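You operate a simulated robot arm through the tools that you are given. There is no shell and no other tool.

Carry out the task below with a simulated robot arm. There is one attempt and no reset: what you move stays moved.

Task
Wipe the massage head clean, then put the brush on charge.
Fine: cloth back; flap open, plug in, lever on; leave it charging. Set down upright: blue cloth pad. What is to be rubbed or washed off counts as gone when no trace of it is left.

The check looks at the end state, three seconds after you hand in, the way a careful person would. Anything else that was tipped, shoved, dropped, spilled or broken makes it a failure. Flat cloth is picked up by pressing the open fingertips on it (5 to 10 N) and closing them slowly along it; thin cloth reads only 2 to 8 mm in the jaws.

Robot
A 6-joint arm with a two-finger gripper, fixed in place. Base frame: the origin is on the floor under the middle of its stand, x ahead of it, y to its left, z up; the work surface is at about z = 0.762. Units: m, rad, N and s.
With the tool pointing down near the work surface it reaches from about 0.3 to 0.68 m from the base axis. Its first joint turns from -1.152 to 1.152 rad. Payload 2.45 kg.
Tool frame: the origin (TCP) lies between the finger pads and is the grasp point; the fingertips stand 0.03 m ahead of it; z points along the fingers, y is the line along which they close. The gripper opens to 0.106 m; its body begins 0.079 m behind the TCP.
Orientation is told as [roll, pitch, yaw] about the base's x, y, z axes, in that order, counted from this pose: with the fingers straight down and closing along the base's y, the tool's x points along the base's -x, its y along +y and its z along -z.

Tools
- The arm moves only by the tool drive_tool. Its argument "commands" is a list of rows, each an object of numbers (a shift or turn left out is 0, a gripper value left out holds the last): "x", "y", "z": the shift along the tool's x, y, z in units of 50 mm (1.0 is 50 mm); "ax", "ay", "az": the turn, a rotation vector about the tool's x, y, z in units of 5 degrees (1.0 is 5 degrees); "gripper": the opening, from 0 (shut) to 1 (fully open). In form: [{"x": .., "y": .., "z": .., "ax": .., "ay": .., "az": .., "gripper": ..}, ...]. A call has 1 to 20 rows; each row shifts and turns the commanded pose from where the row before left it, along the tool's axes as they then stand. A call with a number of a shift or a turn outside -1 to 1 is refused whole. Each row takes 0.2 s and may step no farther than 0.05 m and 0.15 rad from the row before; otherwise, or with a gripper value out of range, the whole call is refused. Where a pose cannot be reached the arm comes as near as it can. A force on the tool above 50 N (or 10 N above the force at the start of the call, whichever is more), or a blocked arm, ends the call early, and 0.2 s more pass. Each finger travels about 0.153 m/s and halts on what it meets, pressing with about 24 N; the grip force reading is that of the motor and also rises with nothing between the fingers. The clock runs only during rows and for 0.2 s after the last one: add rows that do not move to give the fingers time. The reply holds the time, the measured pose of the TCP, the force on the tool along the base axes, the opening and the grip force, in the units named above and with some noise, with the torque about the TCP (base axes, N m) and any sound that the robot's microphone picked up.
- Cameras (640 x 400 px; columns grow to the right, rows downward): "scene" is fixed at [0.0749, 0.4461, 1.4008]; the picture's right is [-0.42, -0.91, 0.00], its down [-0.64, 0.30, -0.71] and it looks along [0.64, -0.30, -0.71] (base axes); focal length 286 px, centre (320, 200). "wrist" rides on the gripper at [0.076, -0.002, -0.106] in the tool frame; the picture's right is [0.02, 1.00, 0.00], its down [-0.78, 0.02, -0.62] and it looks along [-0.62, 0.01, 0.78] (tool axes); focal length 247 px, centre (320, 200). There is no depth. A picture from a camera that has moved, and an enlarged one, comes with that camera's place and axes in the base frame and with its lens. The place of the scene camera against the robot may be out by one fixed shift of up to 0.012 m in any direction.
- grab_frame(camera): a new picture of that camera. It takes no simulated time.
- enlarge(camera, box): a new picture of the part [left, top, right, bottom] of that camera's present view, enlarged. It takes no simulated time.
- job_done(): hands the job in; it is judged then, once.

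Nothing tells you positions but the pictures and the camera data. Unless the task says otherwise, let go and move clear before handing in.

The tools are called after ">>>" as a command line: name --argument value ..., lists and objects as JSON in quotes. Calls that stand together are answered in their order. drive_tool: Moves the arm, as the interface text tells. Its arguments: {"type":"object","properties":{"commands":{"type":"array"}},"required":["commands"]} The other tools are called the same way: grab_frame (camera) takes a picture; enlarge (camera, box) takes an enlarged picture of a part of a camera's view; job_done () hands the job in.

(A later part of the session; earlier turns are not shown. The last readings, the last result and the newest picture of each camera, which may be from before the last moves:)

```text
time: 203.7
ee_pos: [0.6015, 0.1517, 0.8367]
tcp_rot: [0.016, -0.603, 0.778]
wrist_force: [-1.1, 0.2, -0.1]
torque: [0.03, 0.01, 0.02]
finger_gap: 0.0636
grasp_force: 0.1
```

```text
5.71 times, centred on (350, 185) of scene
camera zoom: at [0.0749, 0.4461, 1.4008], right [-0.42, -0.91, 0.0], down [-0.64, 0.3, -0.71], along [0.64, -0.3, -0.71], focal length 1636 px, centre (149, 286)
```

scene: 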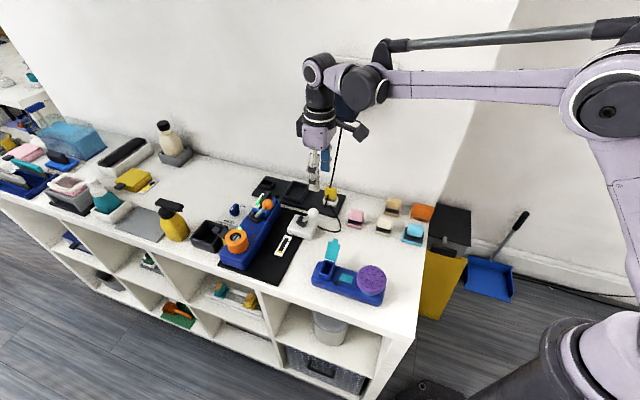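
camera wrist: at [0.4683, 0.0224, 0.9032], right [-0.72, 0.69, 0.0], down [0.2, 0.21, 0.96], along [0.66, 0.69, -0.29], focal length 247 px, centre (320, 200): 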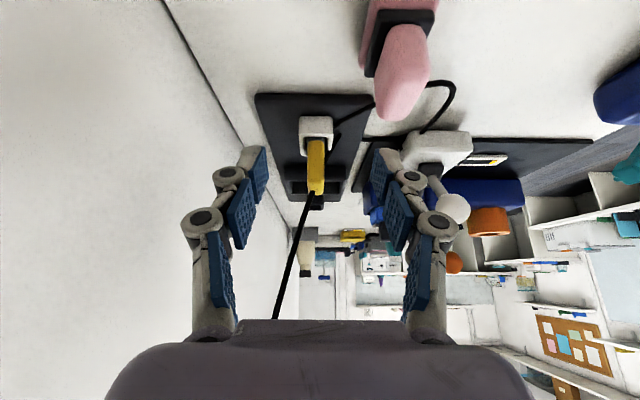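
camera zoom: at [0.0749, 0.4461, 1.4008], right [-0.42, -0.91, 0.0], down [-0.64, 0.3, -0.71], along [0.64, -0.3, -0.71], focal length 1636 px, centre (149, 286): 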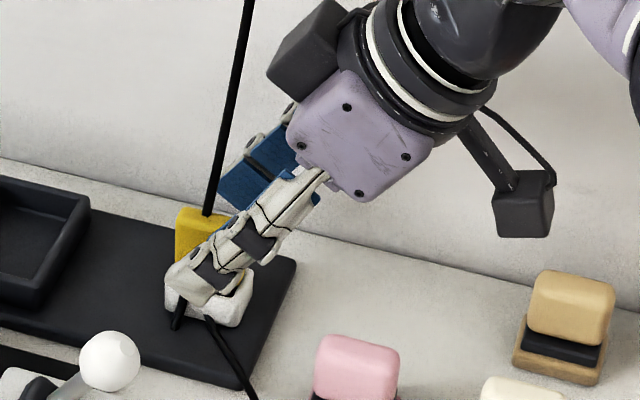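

>>> drive_tool --commands '[{"y": 0.04}, {"gripper": 0.45}, {"gripper": 0.3}, {"gripper": 0.2}, {"gripper": 0.1}, {"gripper": 0.0}, {}, {}]'

>>> enlarge --camera "wrist" --box '[240, 100, 400, 240]'

>>> enlarge --camera "scene" --box '[310, 150, 390, 220]'

```text
time: 205.5
ee_pos: [0.6003, 0.1542, 0.8363]
tcp_rot: [0.016, -0.603, 0.777]
wrist_force: [3.6, 0.2, -1.6]
torque: [-0.11, -0.2, -0.04]
finger_gap: 0.013
grasp_force: 23.9
```

```text
2.86 times, centred on (320, 170) of wrist
camera zoom: at [0.5153, 0.066, 0.8802], right [-0.72, 0.69, 0.0], down [0.2, 0.21, 0.96], along [0.66, 0.69, -0.29], focal length 706 px, centre (320, 286)
```

zoom: 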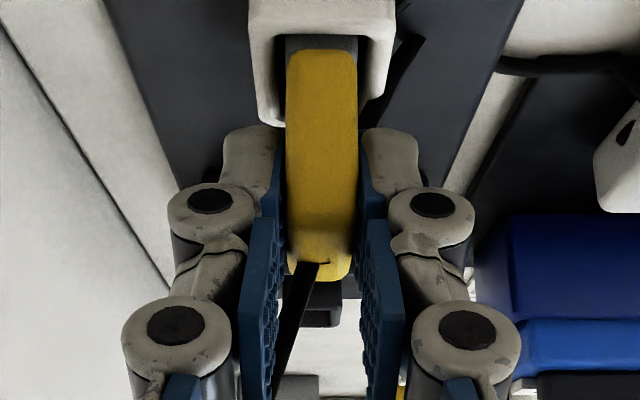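

```text
5.71 times, centred on (350, 185) of scene
camera zoom: at [0.075, 0.4461, 1.4007], right [-0.42, -0.91, 0.0], down [-0.64, 0.3, -0.71], along [0.64, -0.3, -0.71], focal length 1636 px, centre (149, 286)
```

zoom: 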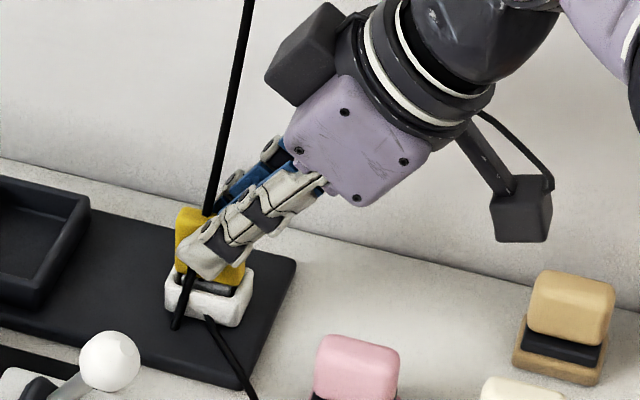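

Plug gripped (gap 13 mm). Lifting straight up in small steps.

>>> drive_tool --commands '[{"x": -0.115, "z": -0.164}, {"x": -0.115, "z": -0.164}, {"x": -0.115, "z": -0.164}, {}]'

>>> enlarge --camera "scene" --box '[300, 140, 390, 220]'

```text
time: 206.5
ee_pos: [0.5893, 0.1559, 0.8589]
tcp_rot: [0.019, -0.599, 0.784]
wrist_force: [0.0, 0.4, 0.0]
torque: [0.04, 0.01, -0.01]
finger_gap: 0.0129
grasp_force: 23.9
```

```text
5.00 times, centred on (345, 180) of scene
camera zoom: at [0.0738, 0.4466, 1.4007], right [-0.42, -0.91, 0.0], down [-0.64, 0.3, -0.71], along [0.64, -0.3, -0.71], focal length 1432 px, centre (195, 300)
```

zoom: 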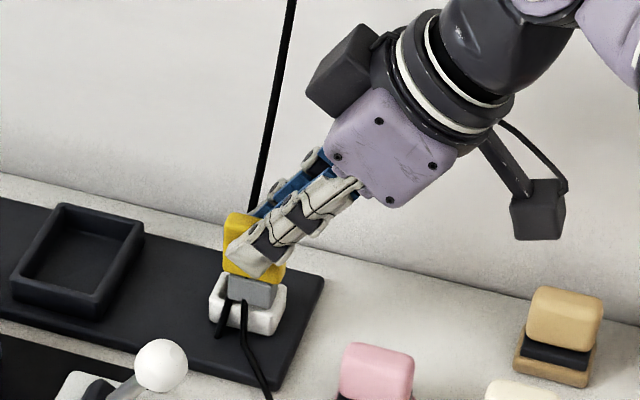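

>>> drive_tool --commands '[{}]'

>>> grab_frame --camera "wrist"

>>> enlarge --camera "scene" --box '[310, 175, 360, 235]'

```text
time: 206.9
ee_pos: [0.5895, 0.1553, 0.8591]
tcp_rot: [0.019, -0.601, 0.78]
wrist_force: [0.1, 0.1, -0.3]
torque: [-0.03, -0.01, 0.03]
finger_gap: 0.0128
grasp_force: 23.9
```

```text
taken
camera wrist: at [0.5054, 0.0669, 0.9042], right [-0.72, 0.69, 0.0], down [0.2, 0.21, 0.96], along [0.66, 0.69, -0.29], focal length 247 px, centre (320, 200)
```

wrist: 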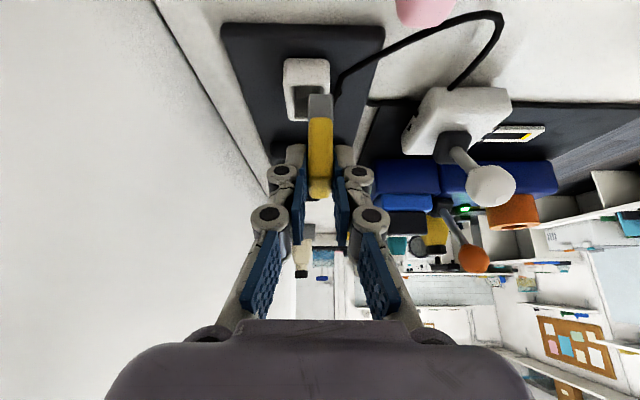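

```text
6.67 times, centred on (335, 205) of scene
camera zoom: at [0.0735, 0.4467, 1.4006], right [-0.42, -0.91, 0.0], down [-0.64, 0.3, -0.71], along [0.64, -0.3, -0.71], focal length 1909 px, centre (220, 167)
```

zoom: 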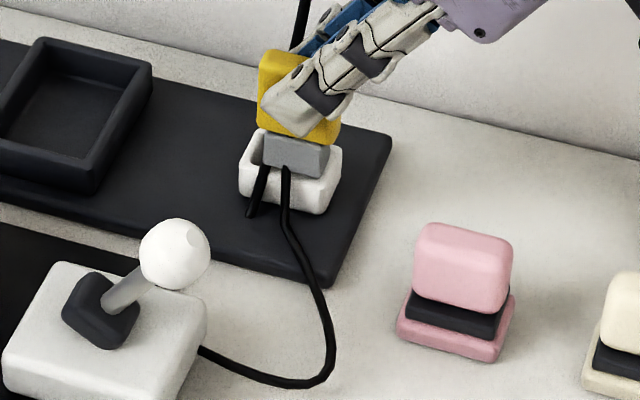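

>>> grab_frame --camera "scene"

>>> enlarge --camera "scene" --box '[300, 50, 480, 200]'

```text
taken
```

scene: 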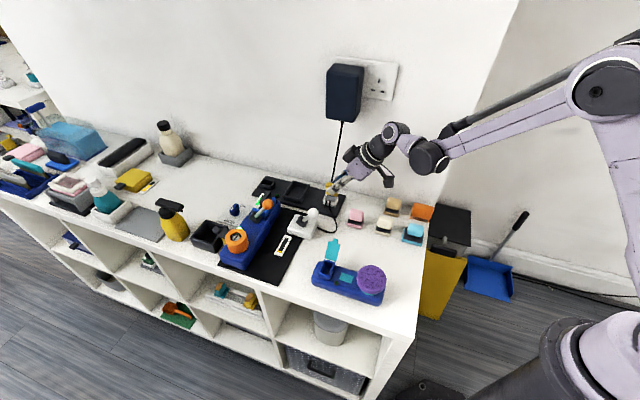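

```text
2.67 times, centred on (390, 125) of scene
camera zoom: at [0.0735, 0.4467, 1.4006], right [-0.42, -0.91, 0.0], down [-0.64, 0.3, -0.71], along [0.64, -0.3, -0.71], focal length 764 px, centre (133, 400)
```

zoom: 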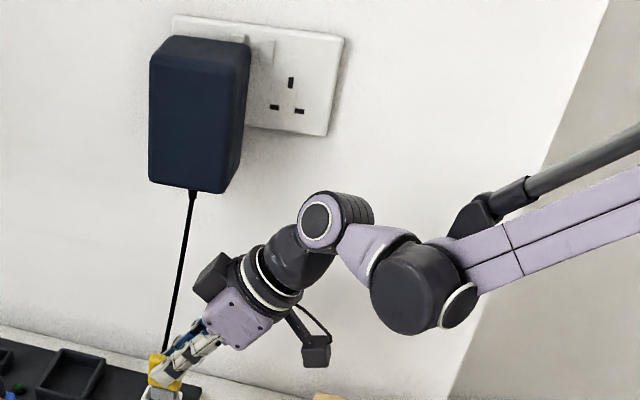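

The plug is coming out. The arm's wrist seems to lean on the wall (pose offset about 8 mm with no tool force), so I'll relieve that by shifting away from the wall while rising.

>>> drive_tool --commands '[{"y": 0.16}, {"x": -0.1, "z": -0.164}, {"x": -0.1, "z": -0.164}, {}]'

>>> enlarge --camera "scene" --box '[310, 165, 360, 225]'

```text
time: 207.9
ee_pos: [0.5902, 0.1643, 0.8838]
tcp_rot: [0.015, -0.602, 0.787]
wrist_force: [-0.9, 0.2, -0.4]
torque: [-0.03, 0.0, 0.02]
finger_gap: 0.0126
grasp_force: 23.7
```

```text
6.67 times, centred on (335, 195) of scene
camera zoom: at [0.0744, 0.4472, 1.4004], right [-0.42, -0.91, 0.0], down [-0.64, 0.3, -0.71], along [0.64, -0.3, -0.71], focal length 1909 px, centre (220, 233)
```

zoom: 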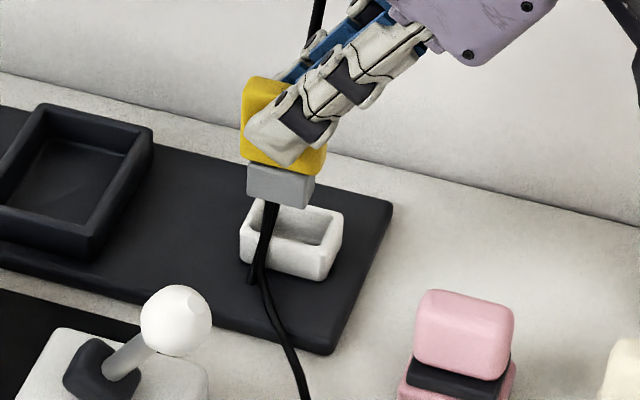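

The plug is out and the holder is undisturbed. I'll move away from the wall, rise above the lever ball, and then straighten the tool.

>>> drive_tool --commands '[{"y": 0.4, "x": -0.115, "z": -0.164}, {"y": 0.4, "x": -0.115, "z": -0.164}, {"x": -0.344, "z": -0.492}, {"x": -0.344, "z": -0.492}, {"x": -0.2, "z": -0.3}, {}]'

>>> enlarge --camera "scene" --box '[270, 50, 430, 240]'

```text
time: 209.3
ee_pos: [0.565, 0.1875, 0.9827]
tcp_rot: [0.016, -0.604, 0.777]
wrist_force: [-0.2, 1.1, 0.1]
torque: [0.05, -0.02, -0.01]
finger_gap: 0.0129
grasp_force: 23.8
```

```text
2.11 times, centred on (350, 145) of scene
camera zoom: at [0.0749, 0.4461, 1.4008], right [-0.42, -0.91, 0.0], down [-0.64, 0.3, -0.71], along [0.64, -0.3, -0.71], focal length 603 px, centre (257, 316)
```

zoom: 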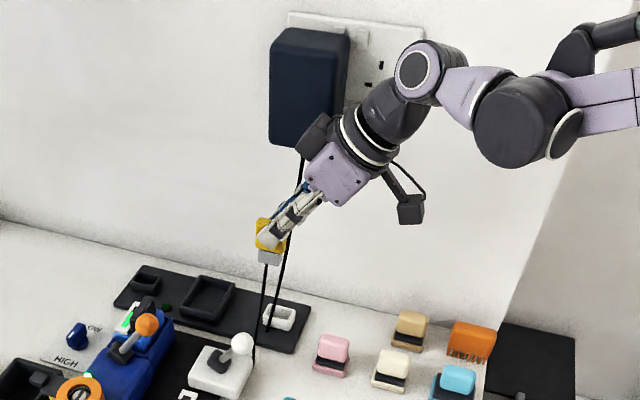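

The plug's cable runs to the lever box; the wall cord is separate. The plug is vertical while the tool leans 35°, so I'll keep the lean and turn 90° about the world vertical, making the body lean toward the shelf front, away from the flap.

>>> drive_tool --commands '[{"y": 0.6}, {"y": 0.6}, {"ax": 0.566, "az": 0.824}, {"ax": 0.566, "az": 0.824}, {"ax": 0.566, "az": 0.824}, {"ax": 0.566, "az": 0.824}, {"ax": 0.566, "az": 0.824}, {"ax": 0.566, "az": 0.824}, {"ax": 0.566, "az": 0.824}, {"ax": 0.566, "az": 0.824}, {"ax": 0.566, "az": 0.824}, {}]'

>>> enlarge --camera "scene" --box '[270, 50, 430, 240]'

```text
time: 211.9
ee_pos: [0.5237, 0.229, 0.9848]
tcp_rot: [0.014, -0.596, -0.007]
wrist_force: [0.4, -0.4, -0.1]
torque: [-0.03, 0.0, -0.02]
finger_gap: 0.0126
grasp_force: 24.0
```

```text
2.11 times, centred on (350, 145) of scene
camera zoom: at [0.0749, 0.4461, 1.4008], right [-0.42, -0.91, 0.0], down [-0.64, 0.3, -0.71], along [0.64, -0.3, -0.71], focal length 603 px, centre (257, 316)
```

zoom: 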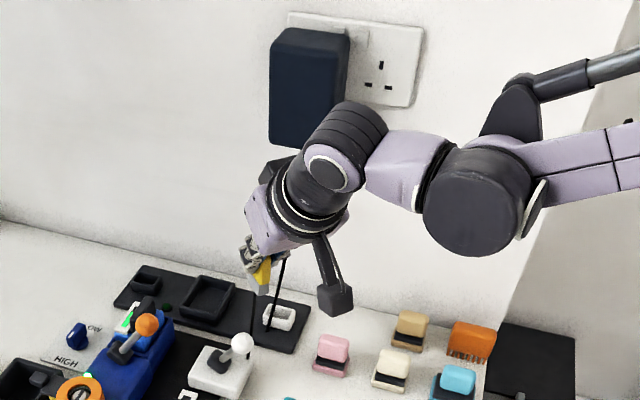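

>>> drive_tool --commands '[{"ax": 0.566, "az": 0.824}, {"ax": 0.566, "az": 0.824}, {"ax": 0.566, "az": 0.824}, {"ax": 0.566, "az": 0.824}, {"ax": 0.566, "az": 0.824}, {"ax": 0.566, "az": 0.824}, {"ax": 0.566, "az": 0.824}, {"ax": 0.566, "az": 0.824}, {"ax": 0.566, "az": 0.824}, {}, {}]'

>>> grab_frame --camera "wrist"

>>> enlarge --camera "scene" --box '[270, 80, 430, 270]'

```text
time: 214.3
ee_pos: [0.5237, 0.2285, 0.9832]
tcp_rot: [0.004, -0.588, -0.785]
wrist_force: [0.5, 0.4, -0.2]
torque: [0.05, -0.01, 0.03]
finger_gap: 0.0129
grasp_force: 24.1
```

```text
taken
camera wrist: at [0.4357, 0.3147, 1.0306], right [0.69, 0.72, -0.01], down [0.23, -0.21, 0.95], along [0.68, -0.66, -0.31], focal length 247 px, centre (320, 200)
```

wrist: 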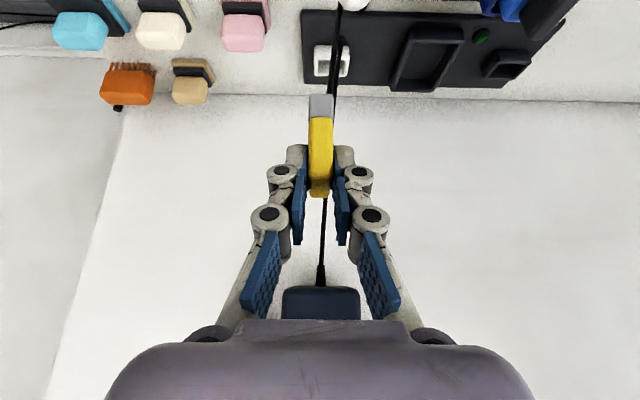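

```text
2.11 times, centred on (350, 175) of scene
camera zoom: at [0.0749, 0.4461, 1.4008], right [-0.42, -0.91, 0.0], down [-0.64, 0.3, -0.71], along [0.64, -0.3, -0.71], focal length 603 px, centre (257, 253)
```

zoom: 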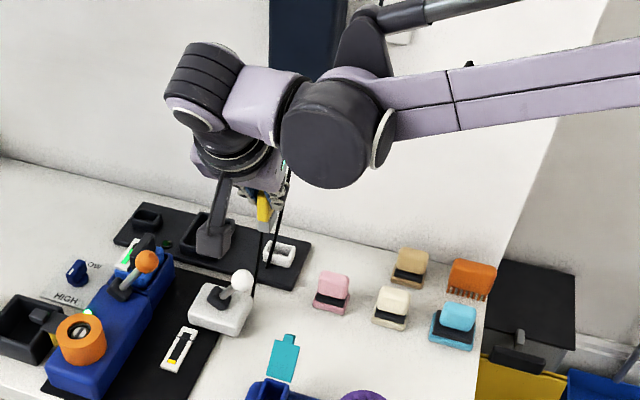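

>>> drive_tool --commands '[{"x": 0.602, "z": -0.4015, "y": -0.306}, {"x": 0.602, "z": -0.4015, "y": -0.306}, {"x": 0.602, "z": -0.4015, "y": -0.306}, {"x": 0.602, "z": -0.4015, "y": -0.306}, {}, {}]'

>>> grab_frame --camera "wrist"

>>> grab_frame --camera "scene"

```text
time: 215.7
ee_pos: [0.3755, 0.2891, 0.984]
tcp_rot: [0.003, -0.587, -0.786]
wrist_force: [-0.9, 0.5, -0.1]
torque: [0.01, -0.01, 0.01]
finger_gap: 0.0128
grasp_force: 24.3
```

```text
taken
camera wrist: at [0.2882, 0.375, 1.0303], right [0.69, 0.72, -0.01], down [0.23, -0.21, 0.95], along [0.68, -0.66, -0.31], focal length 247 px, centre (320, 200)
```

wrist: 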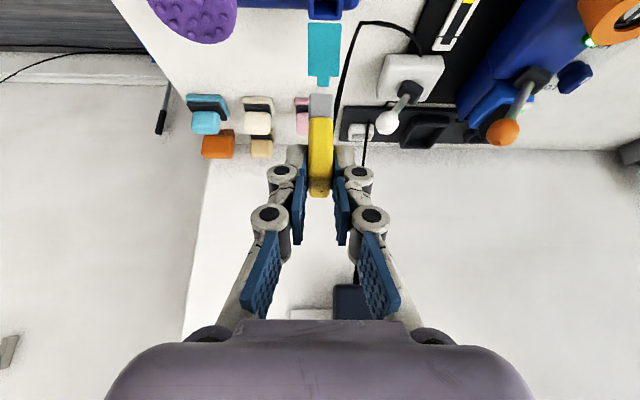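

```text
taken
```

scene: 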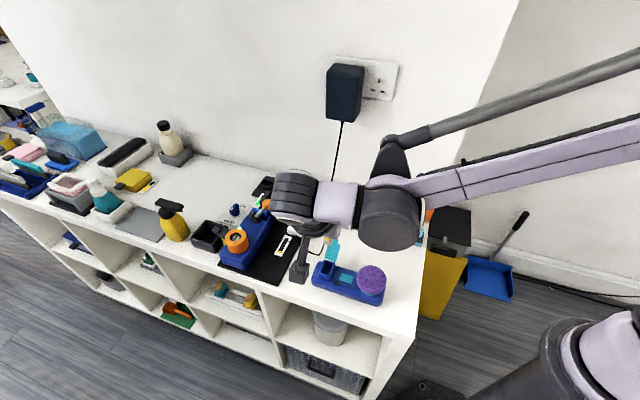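

The plug is over the socket area. I'll lower to just above the rim and refine the alignment.

>>> drive_tool --commands '[{"x": 0.314, "z": 0.471, "y": 0.05}, {"x": 0.314, "z": 0.471}, {"x": 0.2, "z": 0.3}, {}, {}]'

>>> enlarge --camera "wrist" --box '[240, 0, 400, 160]'

>>> enlarge --camera "scene" --box '[290, 220, 380, 300]'

```text
time: 216.9
ee_pos: [0.3779, 0.2875, 0.9075]
tcp_rot: [0.002, -0.589, -0.785]
wrist_force: [-0.1, 0.0, -0.5]
torque: [0.02, 0.0, 0.0]
finger_gap: 0.0131
grasp_force: 24.1
```

```text
2.50 times, centred on (320, 80) of wrist
camera zoom: at [0.2899, 0.3743, 0.9543], right [0.69, 0.72, -0.01], down [0.23, -0.21, 0.95], along [0.68, -0.66, -0.31], focal length 617 px, centre (320, 500)
```

zoom: 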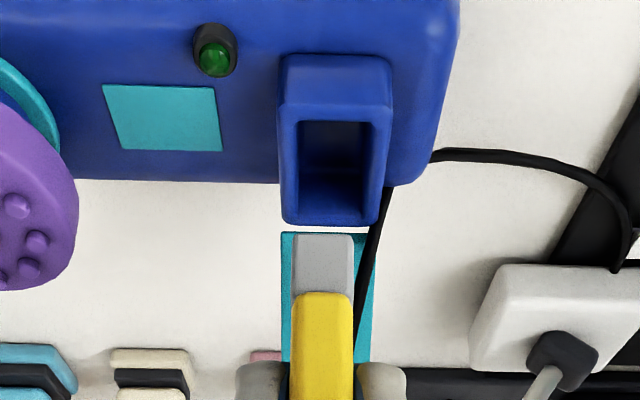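

```text
5.00 times, centred on (335, 260) of scene
camera zoom: at [0.0749, 0.4461, 1.4008], right [-0.42, -0.91, 0.0], down [-0.64, 0.3, -0.71], along [0.64, -0.3, -0.71], focal length 1432 px, centre (245, -100)
```

zoom: 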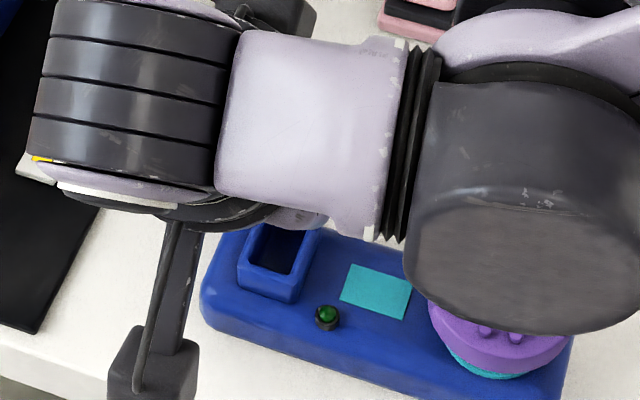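

Clear view of the socket and the connector. The plug needs about 3.6 mm toward +y; along the long side it looks centred. I'll adjust and lower to just above the rim.

>>> drive_tool --commands '[{"y": 0.072}, {"x": 0.155, "z": 0.233}, {"x": 0.145, "z": 0.217}, {}, {}]'

>>> enlarge --camera "wrist" --box '[260, 0, 380, 120]'

>>> enlarge --camera "scene" --box '[300, 240, 360, 290]'

```text
time: 218.1
ee_pos: [0.3812, 0.2924, 0.8824]
tcp_rot: [0.003, -0.587, -0.786]
wrist_force: [0.0, 0.6, -0.2]
torque: [0.0, 0.02, -0.01]
finger_gap: 0.0125
grasp_force: 24.0
```

```text
3.33 times, centred on (320, 60) of wrist
camera zoom: at [0.2936, 0.3775, 0.9291], right [0.69, 0.72, -0.01], down [0.23, -0.21, 0.95], along [0.68, -0.66, -0.31], focal length 823 px, centre (320, 667)
```

zoom: 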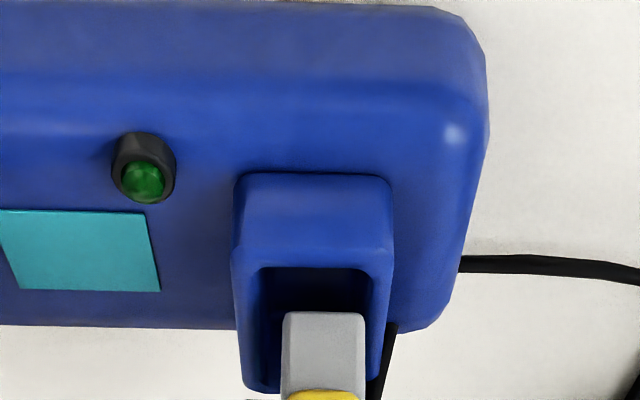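

```text
8.00 times, centred on (330, 265) of scene
camera zoom: at [0.0749, 0.4461, 1.4008], right [-0.42, -0.91, 0.0], down [-0.64, 0.3, -0.71], along [0.64, -0.3, -0.71], focal length 2290 px, centre (240, -320)
```

zoom: 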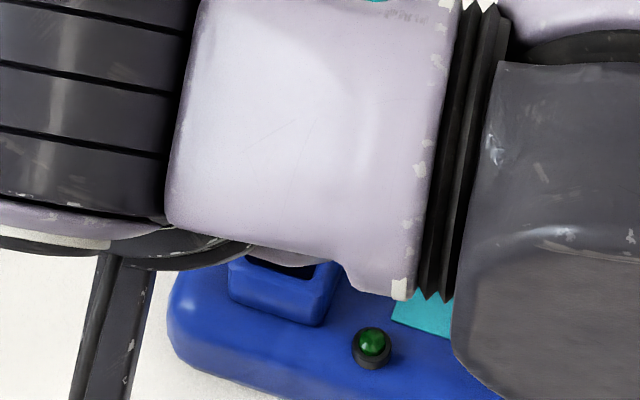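

The plug now needs about 2 mm back in -y. I'll correct and lower in small steps, watching the force.

>>> drive_tool --commands '[{"y": -0.04, "x": -0.013, "z": 0.009}, {"x": 0.044, "z": 0.067}, {}, {}]'

>>> enlarge --camera "wrist" --box '[260, 0, 380, 120]'

```text
time: 219.1
ee_pos: [0.3809, 0.2898, 0.8787]
tcp_rot: [0.004, -0.587, -0.786]
wrist_force: [0.0, 0.2, 0.5]
torque: [-0.04, 0.01, -0.02]
finger_gap: 0.0129
grasp_force: 24.0
```

```text
3.33 times, centred on (320, 60) of wrist
camera zoom: at [0.2937, 0.376, 0.9247], right [0.69, 0.72, -0.01], down [0.23, -0.21, 0.95], along [0.68, -0.66, -0.31], focal length 823 px, centre (320, 667)
```

zoom: 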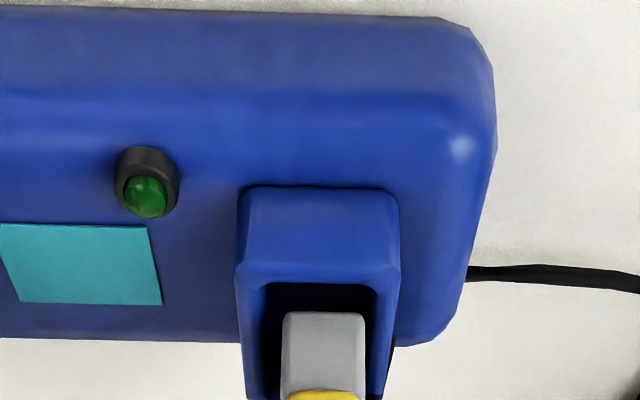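

>>> drive_tool --commands '[{"x": 0.03, "z": 0.045, "y": -0.01}, {"x": 0.03, "z": 0.045}, {}]'

>>> enlarge --camera "wrist" --box '[260, 0, 380, 120]'

```text
time: 219.9
ee_pos: [0.3789, 0.2891, 0.8734]
tcp_rot: [0.006, -0.587, -0.784]
wrist_force: [-0.5, 0.7, 0.5]
torque: [-0.01, 0.01, 0.03]
finger_gap: 0.0129
grasp_force: 24.0
```

```text
3.33 times, centred on (320, 60) of wrist
camera zoom: at [0.2929, 0.3755, 0.9195], right [0.69, 0.72, -0.01], down [0.23, -0.21, 0.95], along [0.68, -0.66, -0.31], focal length 823 px, centre (320, 667)
```

zoom: 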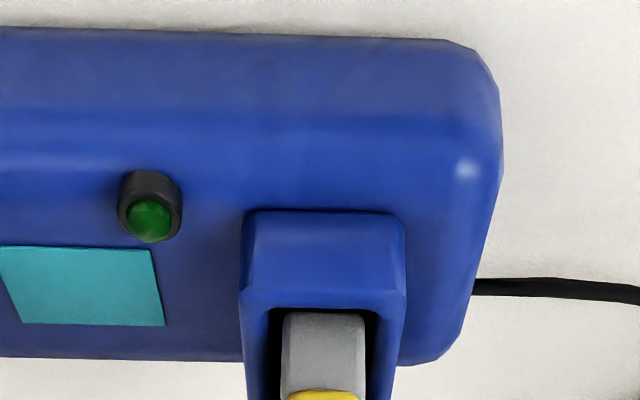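

>>> drive_tool --commands '[{"x": 0.03, "z": 0.045}, {}]'

>>> drive_tool --commands '[{"x": 0.03, "z": 0.045}, {}]'

>>> enlarge --camera "wrist" --box '[260, 0, 380, 120]'

```text
time: 220.5
ee_pos: [0.3798, 0.2904, 0.8706]
tcp_rot: [0.005, -0.589, -0.783]
wrist_force: [-0.1, 0.7, -0.5]
torque: [0.03, 0.02, -0.01]
finger_gap: 0.0129
grasp_force: 24.4
```

```text
time: 221.1
ee_pos: [0.3802, 0.2905, 0.8669]
tcp_rot: [0.003, -0.588, -0.786]
wrist_force: [-0.4, -0.1, -0.9]
torque: [0.06, 0.08, -0.02]
finger_gap: 0.0129
grasp_force: 23.9
```

```text
3.33 times, centred on (320, 60) of wrist
camera zoom: at [0.2933, 0.3755, 0.9141], right [0.69, 0.72, -0.01], down [0.23, -0.21, 0.95], along [0.68, -0.66, -0.31], focal length 823 px, centre (320, 667)
```

zoom: 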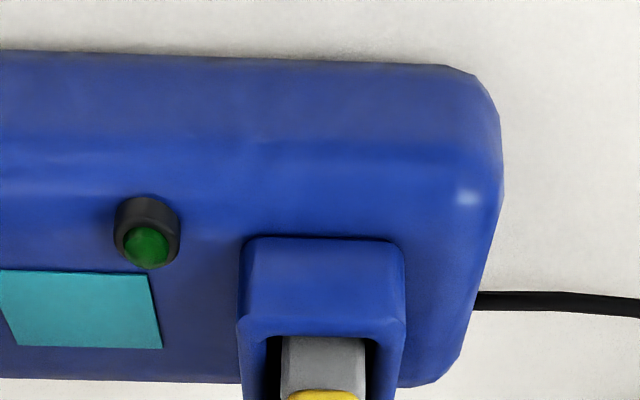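

The connector tip is inside the opening with no resistance. Continuing down.

>>> drive_tool --commands '[{"x": 0.03, "z": 0.045}, {}]'

>>> drive_tool --commands '[{"x": 0.03, "z": 0.045}, {}]'

>>> enlarge --camera "wrist" --box '[260, 20, 380, 140]'

```text
time: 221.7
ee_pos: [0.3802, 0.2883, 0.8641]
tcp_rot: [0.003, -0.589, -0.785]
wrist_force: [-0.3, 1.6, 0.7]
torque: [0.03, 0.01, 0.01]
finger_gap: 0.0129
grasp_force: 23.4
```

```text
time: 222.3
ee_pos: [0.3813, 0.2901, 0.8624]
tcp_rot: [0.004, -0.589, -0.784]
wrist_force: [-1.7, 1.7, 4.5]
torque: [0.04, 0.05, 0.01]
finger_gap: 0.013
grasp_force: 24.0
```

```text
3.33 times, centred on (320, 80) of wrist
camera zoom: at [0.2932, 0.3753, 0.9089], right [0.69, 0.72, -0.01], down [0.23, -0.21, 0.95], along [0.69, -0.66, -0.31], focal length 823 px, centre (320, 600)
```

zoom: 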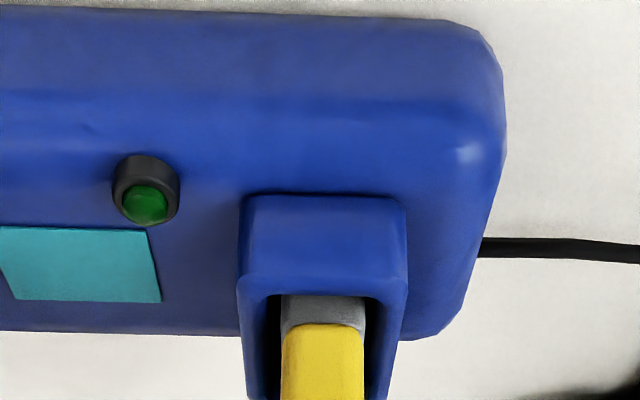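

>>> drive_tool --commands '[{"x": 0.022, "z": 0.033}, {}]'

>>> enlarge --camera "wrist" --box '[260, 20, 380, 140]'

>>> enlarge --camera "scene" --box '[290, 220, 380, 300]'

```text
time: 222.9
ee_pos: [0.3807, 0.2897, 0.8606]
tcp_rot: [0.004, -0.592, -0.786]
wrist_force: [-0.1, 0.9, 20.8]
torque: [-0.23, -0.29, 0.01]
finger_gap: 0.0127
grasp_force: 24.0
```

```text
3.33 times, centred on (320, 80) of wrist
camera zoom: at [0.2933, 0.3752, 0.9074], right [0.69, 0.72, -0.01], down [0.22, -0.2, 0.95], along [0.69, -0.66, -0.3], focal length 823 px, centre (320, 600)
```

zoom: 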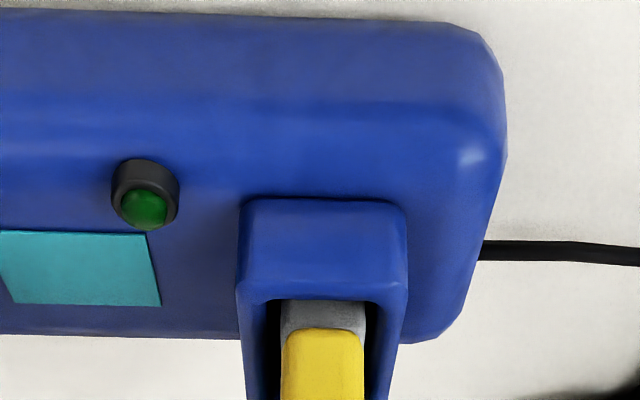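

```text
5.00 times, centred on (335, 260) of scene
camera zoom: at [0.0746, 0.446, 1.4008], right [-0.42, -0.91, 0.0], down [-0.64, 0.3, -0.71], along [0.64, -0.3, -0.71], focal length 1432 px, centre (245, -100)
```

zoom: 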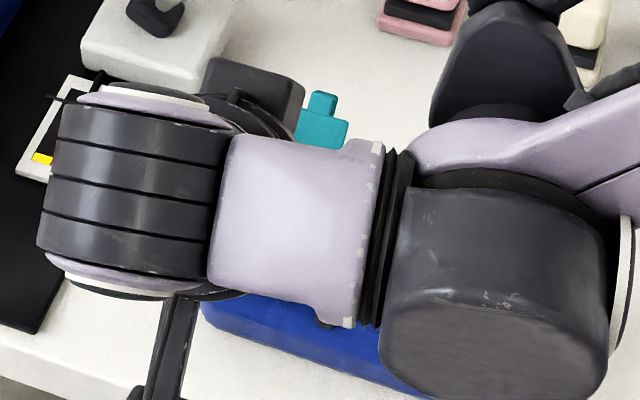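

Resistance (about 21 N) with the connector roughly 12 mm in. It may need a firmer push to seat, so I'll press a little more in tiny steps and watch for movement or a click.

>>> drive_tool --commands '[{"x": 0.006, "z": 0.009}, {}]'

>>> drive_tool --commands '[{"x": 0.006, "z": 0.009}, {}]'

>>> enlarge --camera "wrist" --box '[260, 20, 380, 140]'

```text
time: 223.5
ee_pos: [0.3796, 0.2877, 0.8605]
tcp_rot: [0.004, -0.589, -0.784]
wrist_force: [5.0, 4.2, 18.8]
torque: [-0.2, -0.43, -0.02]
finger_gap: 0.013
grasp_force: 24.5
```

```text
time: 224.1
ee_pos: [0.3813, 0.2897, 0.86]
tcp_rot: [0.005, -0.589, -0.784]
wrist_force: [0.9, 2.9, 20.6]
torque: [-0.15, -0.26, 0.0]
finger_gap: 0.0128
grasp_force: 24.1
```

```text
3.33 times, centred on (320, 80) of wrist
camera zoom: at [0.2934, 0.3751, 0.9062], right [0.69, 0.72, -0.01], down [0.23, -0.21, 0.95], along [0.68, -0.66, -0.31], focal length 823 px, centre (320, 600)
```

zoom: 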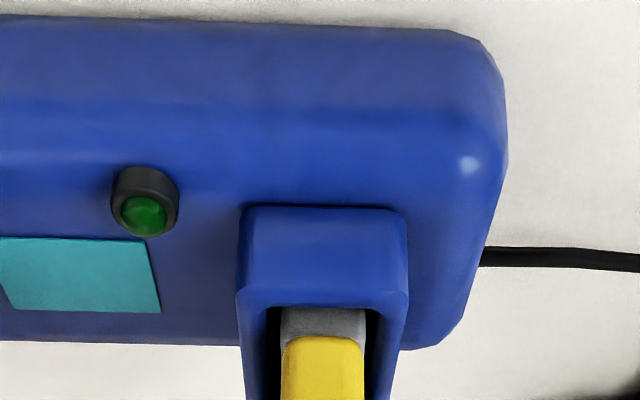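

>>> grab_frame --camera "wrist"

>>> enlarge --camera "wrist" --box '[280, 60, 360, 220]'

```text
taken
camera wrist: at [0.2934, 0.3751, 0.9062], right [0.69, 0.72, -0.01], down [0.23, -0.21, 0.95], along [0.68, -0.66, -0.31], focal length 247 px, centre (320, 200)
```

wrist: 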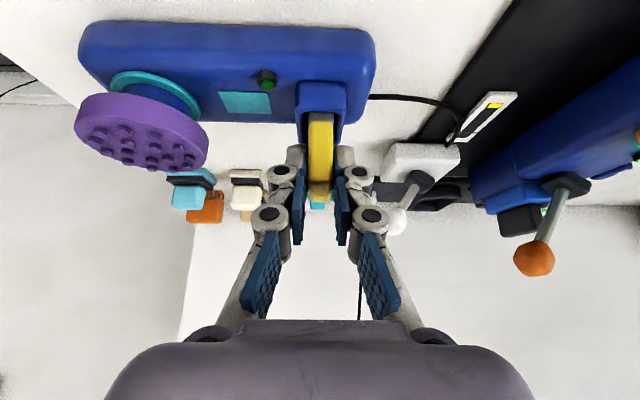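

```text
2.50 times, centred on (320, 140) of wrist
camera zoom: at [0.2934, 0.3751, 0.9062], right [0.69, 0.72, -0.01], down [0.23, -0.21, 0.95], along [0.68, -0.66, -0.31], focal length 617 px, centre (320, 350)
```

zoom: 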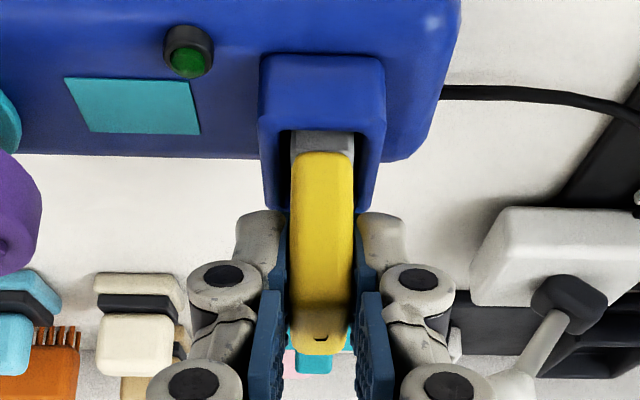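

The plug is blocked evenly by the well and the fingers just slip, so it is resting on the well floor, with about the same grey strip showing as it had in its holder. I'll release gently and back out along the tool axis.

>>> drive_tool --commands '[{"x": -0.006, "z": -0.009}, {"gripper": 0.2}, {"gripper": 0.3}, {"gripper": 0.4}, {}]'

>>> enlarge --camera "wrist" --box '[280, 60, 360, 220]'

```text
time: 225.3
ee_pos: [0.3801, 0.2899, 0.8611]
tcp_rot: [0.005, -0.589, -0.785]
wrist_force: [0.0, 0.0, 0.2]
torque: [-0.01, 0.04, 0.01]
finger_gap: 0.0423
grasp_force: 0.1
```

```text
2.50 times, centred on (320, 140) of wrist
camera zoom: at [0.2926, 0.3758, 0.9066], right [0.69, 0.72, -0.01], down [0.23, -0.21, 0.95], along [0.68, -0.66, -0.31], focal length 617 px, centre (320, 350)
```

zoom: 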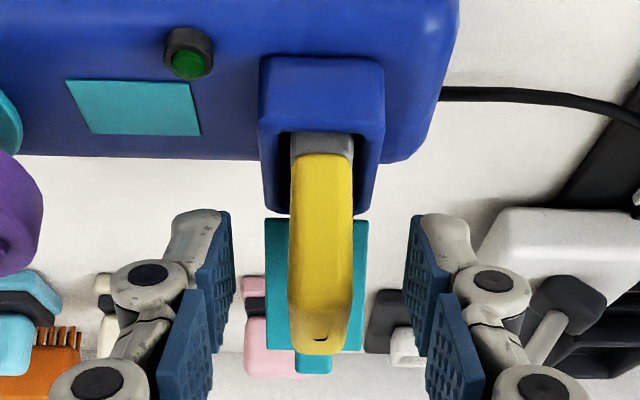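

>>> drive_tool --commands '[{"z": -0.4}, {"z": -0.6}, {"z": -0.6}, {"z": -0.4}, {}]'

>>> grab_frame --camera "wrist"

>>> enlarge --camera "wrist" --box '[260, 60, 380, 180]'

>>> grab_frame --camera "scene"

```text
time: 226.5
ee_pos: [0.3395, 0.3273, 0.945]
tcp_rot: [0.003, -0.588, -0.785]
wrist_force: [-0.4, -0.8, -0.3]
torque: [-0.01, -0.02, -0.02]
finger_gap: 0.0426
grasp_force: 0.1
```

```text
taken
camera wrist: at [0.2524, 0.413, 0.9916], right [0.69, 0.72, -0.01], down [0.23, -0.21, 0.95], along [0.68, -0.66, -0.31], focal length 247 px, centre (320, 200)
```

wrist: 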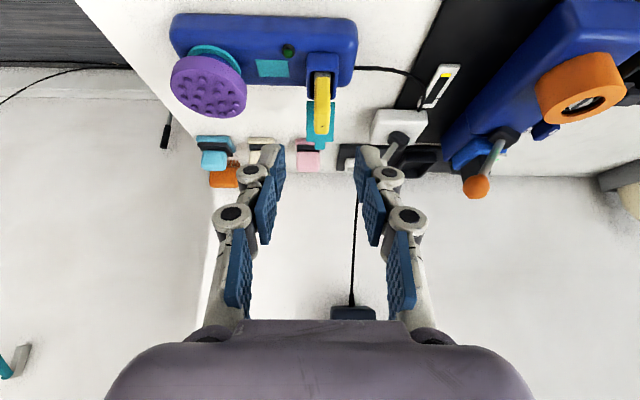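

```text
3.33 times, centred on (320, 120) of wrist
camera zoom: at [0.2524, 0.413, 0.9916], right [0.69, 0.72, -0.01], down [0.23, -0.21, 0.95], along [0.68, -0.66, -0.31], focal length 823 px, centre (320, 467)
```

zoom: 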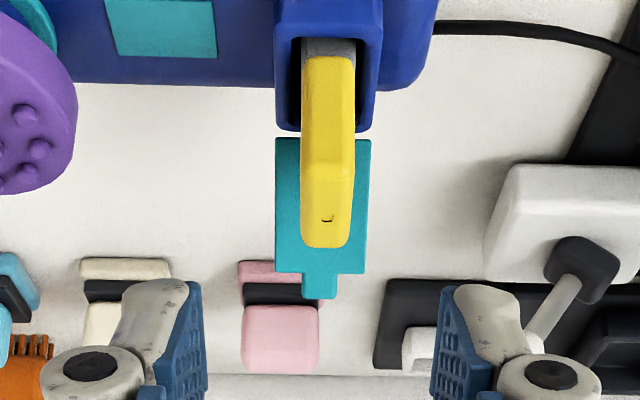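

```text
taken
```

scene: 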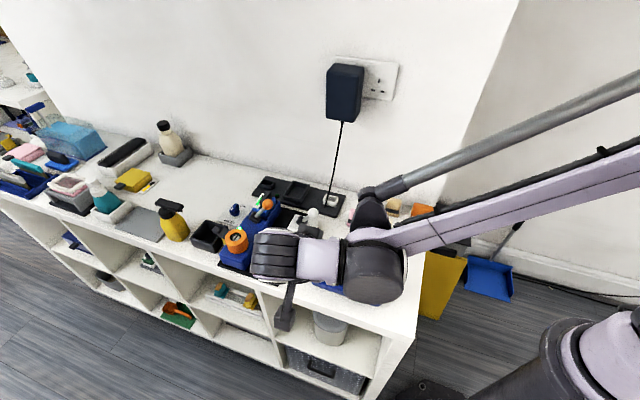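

>>> drive_tool --commands '[{"x": -0.55, "z": -0.8}, {"ay": 1}, {"ay": 1}, {"ay": 1}, {"ay": 1}, {"ay": 1}, {"ay": 1}, {"ay": 0.74}, {}]'

>>> enlarge --camera "scene" --box '[270, 190, 390, 310]'

>>> grab_frame --camera "wrist"

```text
time: 228.5
ee_pos: [0.3419, 0.327, 0.9906]
tcp_rot: [0.005, -0.002, -0.783]
wrist_force: [0.1, 0.7, 0.4]
torque: [-0.03, -0.03, 0.01]
finger_gap: 0.0424
grasp_force: 0.0
```

```text
3.33 times, centred on (330, 250) of scene
camera zoom: at [0.0749, 0.4461, 1.4008], right [-0.42, -0.91, 0.0], down [-0.64, 0.3, -0.71], along [0.64, -0.3, -0.71], focal length 954 px, centre (287, 33)
```

zoom: 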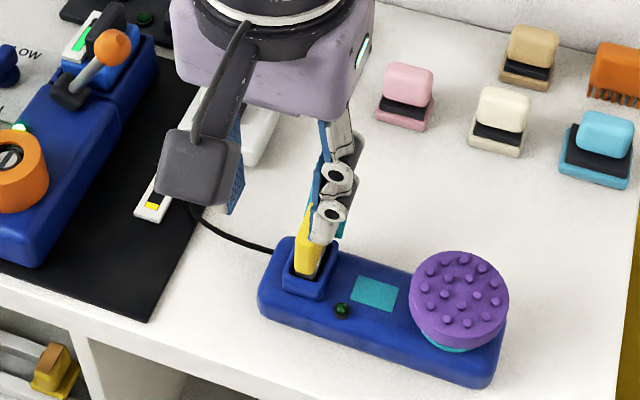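

```text
taken
camera wrist: at [0.2865, 0.3808, 1.0981], right [0.69, 0.72, 0.0], down [0.57, -0.54, 0.62], along [0.45, -0.43, -0.78], focal length 247 px, centre (320, 200)
```

wrist: 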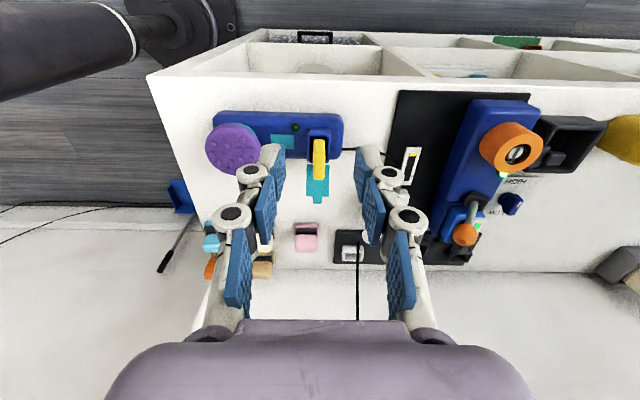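

>>> drive_tool --commands '[{"x": -0.725, "y": 0.18}, {"x": -0.725, "y": 0.18}, {"x": -0.725, "y": 0.18}, {"x": -0.725, "y": 0.18}, {}]'

>>> enlarge --camera "scene" --box '[300, 230, 370, 300]'

>>> grab_frame --camera "wrist"

>>> grab_frame --camera "scene"

```text
time: 229.7
ee_pos: [0.4696, 0.2544, 0.9907]
tcp_rot: [0.002, 0.001, -0.782]
wrist_force: [0.2, 0.4, 0.4]
torque: [0.01, 0.0, 0.01]
finger_gap: 0.0426
grasp_force: 0.2
```

```text
5.71 times, centred on (335, 265) of scene
camera zoom: at [0.0749, 0.4461, 1.4008], right [-0.42, -0.91, 0.0], down [-0.64, 0.3, -0.71], along [0.64, -0.3, -0.71], focal length 1636 px, centre (234, -171)
```

zoom: 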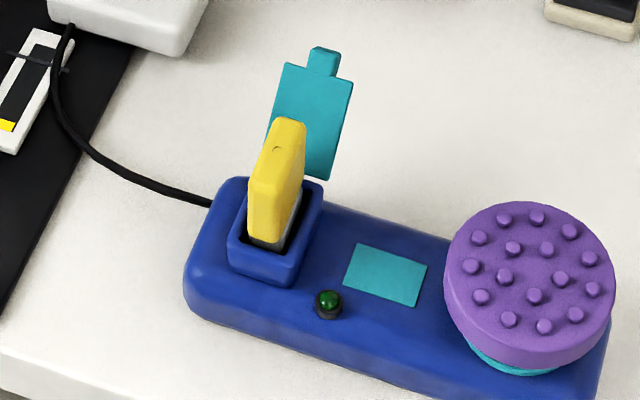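

```text
taken
camera wrist: at [0.4143, 0.3074, 1.0971], right [0.69, 0.72, 0.0], down [0.57, -0.54, 0.62], along [0.45, -0.43, -0.78], focal length 247 px, centre (320, 200)
```

wrist: 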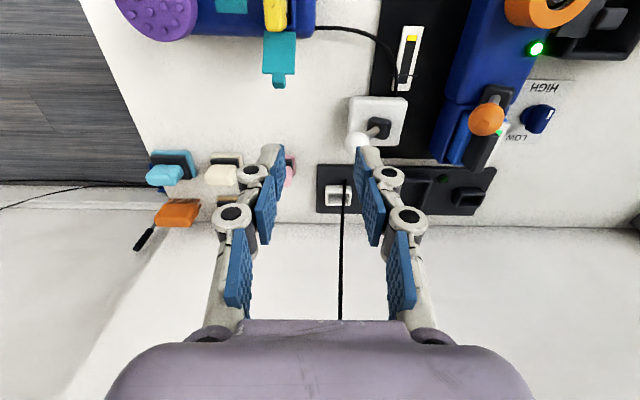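

```text
taken
```

scene: 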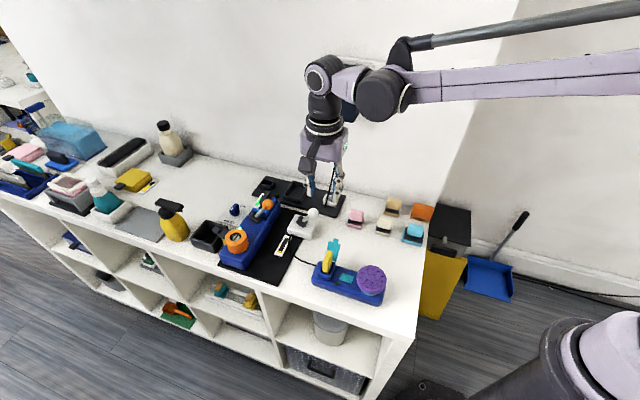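

The plug sits well in the socket. Next is the lever: its ball is at about (0.531, 0.254, 0.842), tilted toward the robot side, so I'll push it toward the mat side. I'll close the fingers and come down beside the ball.

>>> drive_tool --commands '[{"gripper": 0.0, "x": -0.44}, {"x": -0.436, "y": 0.02}, {}, {"z": 0.7}, {"z": 0.7}, {"z": 0.6}, {}]'

>>> enlarge --camera "wrist" --box '[260, 60, 440, 240]'

>>> enlarge --camera "scene" --box '[270, 170, 350, 250]'

```text
time: 231.3
ee_pos: [0.5012, 0.2214, 0.889]
tcp_rot: [0.003, 0.0, -0.783]
wrist_force: [0.1, 0.9, 0.1]
torque: [0.02, 0.02, -0.04]
finger_gap: 0.0003
grasp_force: 24.4
```

```text
2.22 times, centred on (350, 150) of wrist
camera zoom: at [0.4462, 0.2745, 0.9958], right [0.69, 0.72, 0.0], down [0.57, -0.54, 0.62], along [0.45, -0.43, -0.78], focal length 549 px, centre (253, 311)
```

zoom: 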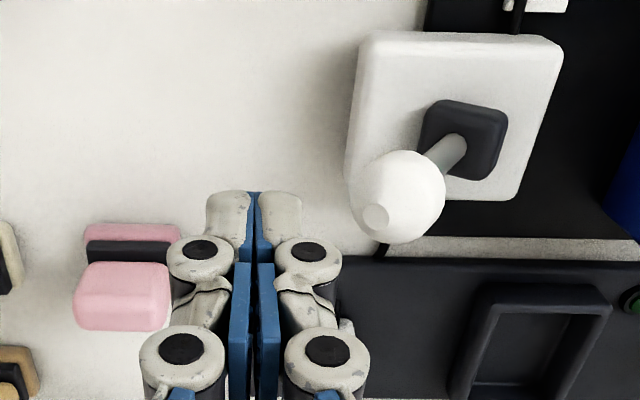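

```text
5.00 times, centred on (310, 210) of scene
camera zoom: at [0.0749, 0.4461, 1.4008], right [-0.42, -0.91, 0.0], down [-0.64, 0.3, -0.71], along [0.64, -0.3, -0.71], focal length 1432 px, centre (370, 150)
```

zoom: 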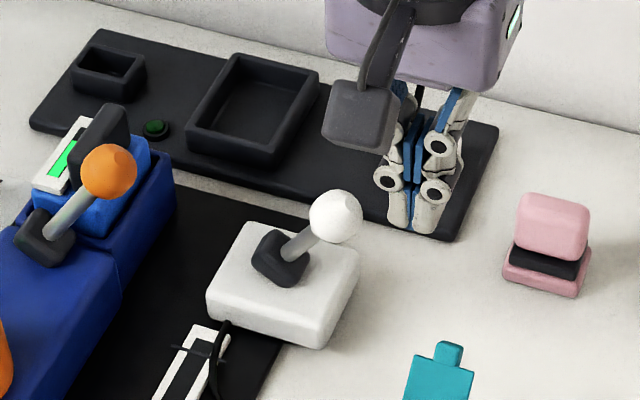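

The finger is in line with the ball. Lowering to ball height and pushing slowly in +y.

>>> drive_tool --commands '[{"z": 0.5}, {"y": 0.15}, {"y": 0.15}, {"y": 0.15}, {"y": 0.15}, {}]'

>>> enlarge --camera "scene" --box '[270, 170, 350, 250]'

```text
time: 232.7
ee_pos: [0.523, 0.2406, 0.8665]
tcp_rot: [0.004, 0.0, -0.781]
wrist_force: [0.7, -2.0, 0.3]
torque: [0.05, -0.02, -0.04]
finger_gap: 0.0
grasp_force: 24.0
```

```text
5.00 times, centred on (310, 210) of scene
camera zoom: at [0.0748, 0.4461, 1.4008], right [-0.42, -0.91, 0.0], down [-0.64, 0.3, -0.71], along [0.64, -0.3, -0.71], focal length 1432 px, centre (370, 150)
```

zoom: 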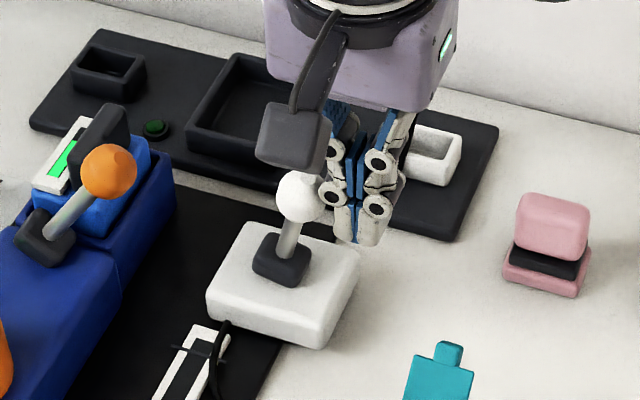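

The lever is moving and the box stays put. Continuing.

>>> drive_tool --commands '[{"y": 0.15}, {"y": 0.15}, {"y": 0.15}, {"y": 0.15}, {}]'

>>> enlarge --camera "scene" --box '[270, 170, 350, 250]'

>>> enlarge --camera "scene" --box '[300, 230, 370, 300]'

```text
time: 233.9
ee_pos: [0.5438, 0.2614, 0.8688]
tcp_rot: [0.002, -0.001, -0.782]
wrist_force: [-0.7, -1.1, 0.3]
torque: [0.01, -0.02, -0.03]
finger_gap: 0.0
grasp_force: 24.1
```

```text
5.00 times, centred on (310, 210) of scene
camera zoom: at [0.0748, 0.4461, 1.4008], right [-0.42, -0.91, 0.0], down [-0.64, 0.3, -0.71], along [0.64, -0.3, -0.71], focal length 1432 px, centre (370, 150)
```

zoom: 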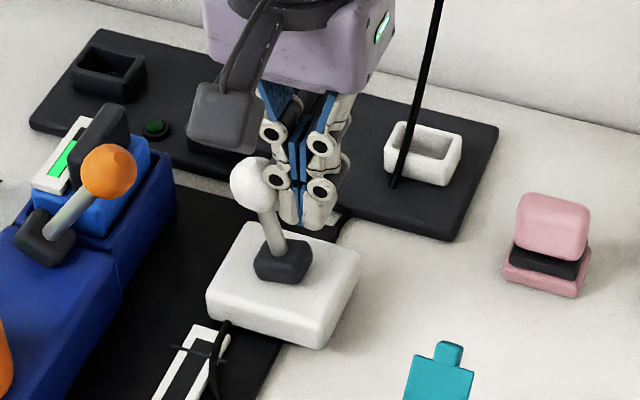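

```text
5.71 times, centred on (335, 265) of scene
camera zoom: at [0.0748, 0.4461, 1.4008], right [-0.42, -0.91, 0.0], down [-0.64, 0.3, -0.71], along [0.64, -0.3, -0.71], focal length 1636 px, centre (234, -171)
```

zoom: 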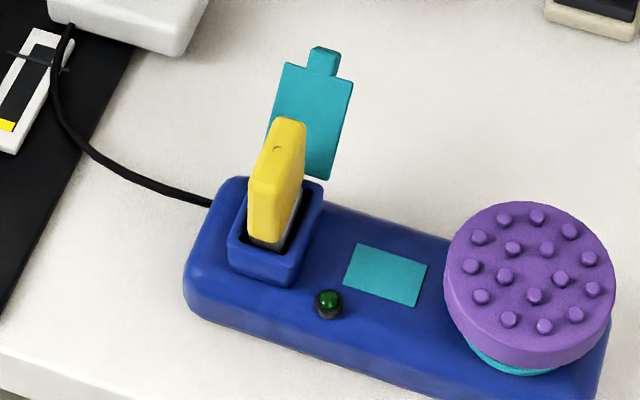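

>>> drive_tool --commands '[{"y": 0.12}, {"y": 0.12}, {"y": 0.12}, {}]'

>>> enlarge --camera "scene" --box '[270, 170, 350, 250]'

>>> enlarge --camera "scene" --box '[300, 230, 370, 300]'

```text
time: 234.9
ee_pos: [0.5578, 0.2756, 0.8675]
tcp_rot: [0.002, 0.0, -0.782]
wrist_force: [-2.0, -3.2, -2.8]
torque: [-0.06, 0.09, 0.04]
finger_gap: 0.0
grasp_force: 23.7
```

```text
5.00 times, centred on (310, 210) of scene
camera zoom: at [0.0748, 0.4461, 1.4008], right [-0.42, -0.91, 0.0], down [-0.64, 0.3, -0.71], along [0.64, -0.3, -0.71], focal length 1432 px, centre (370, 150)
```

zoom: 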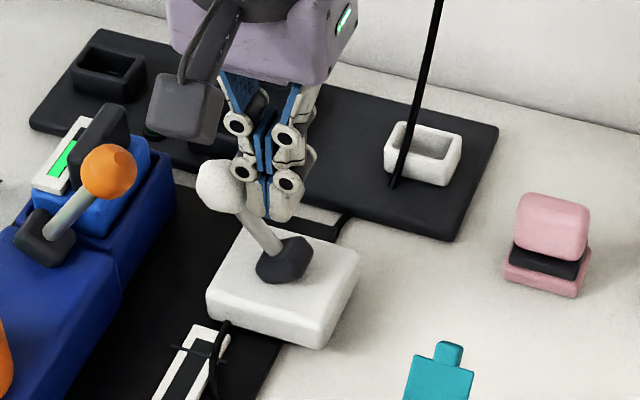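

```text
5.71 times, centred on (335, 265) of scene
camera zoom: at [0.0748, 0.4461, 1.4008], right [-0.42, -0.91, 0.0], down [-0.64, 0.3, -0.71], along [0.64, -0.3, -0.71], focal length 1636 px, centre (234, -171)
```

zoom: 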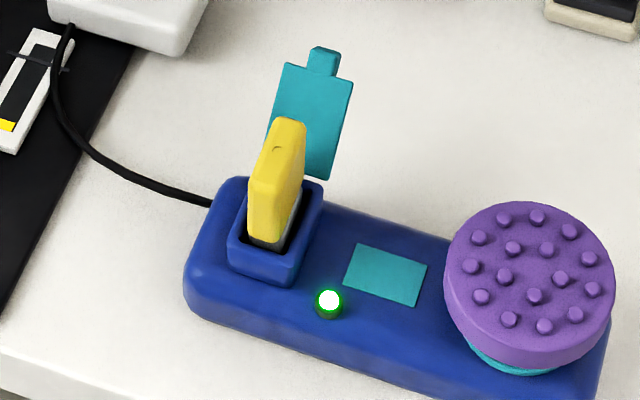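

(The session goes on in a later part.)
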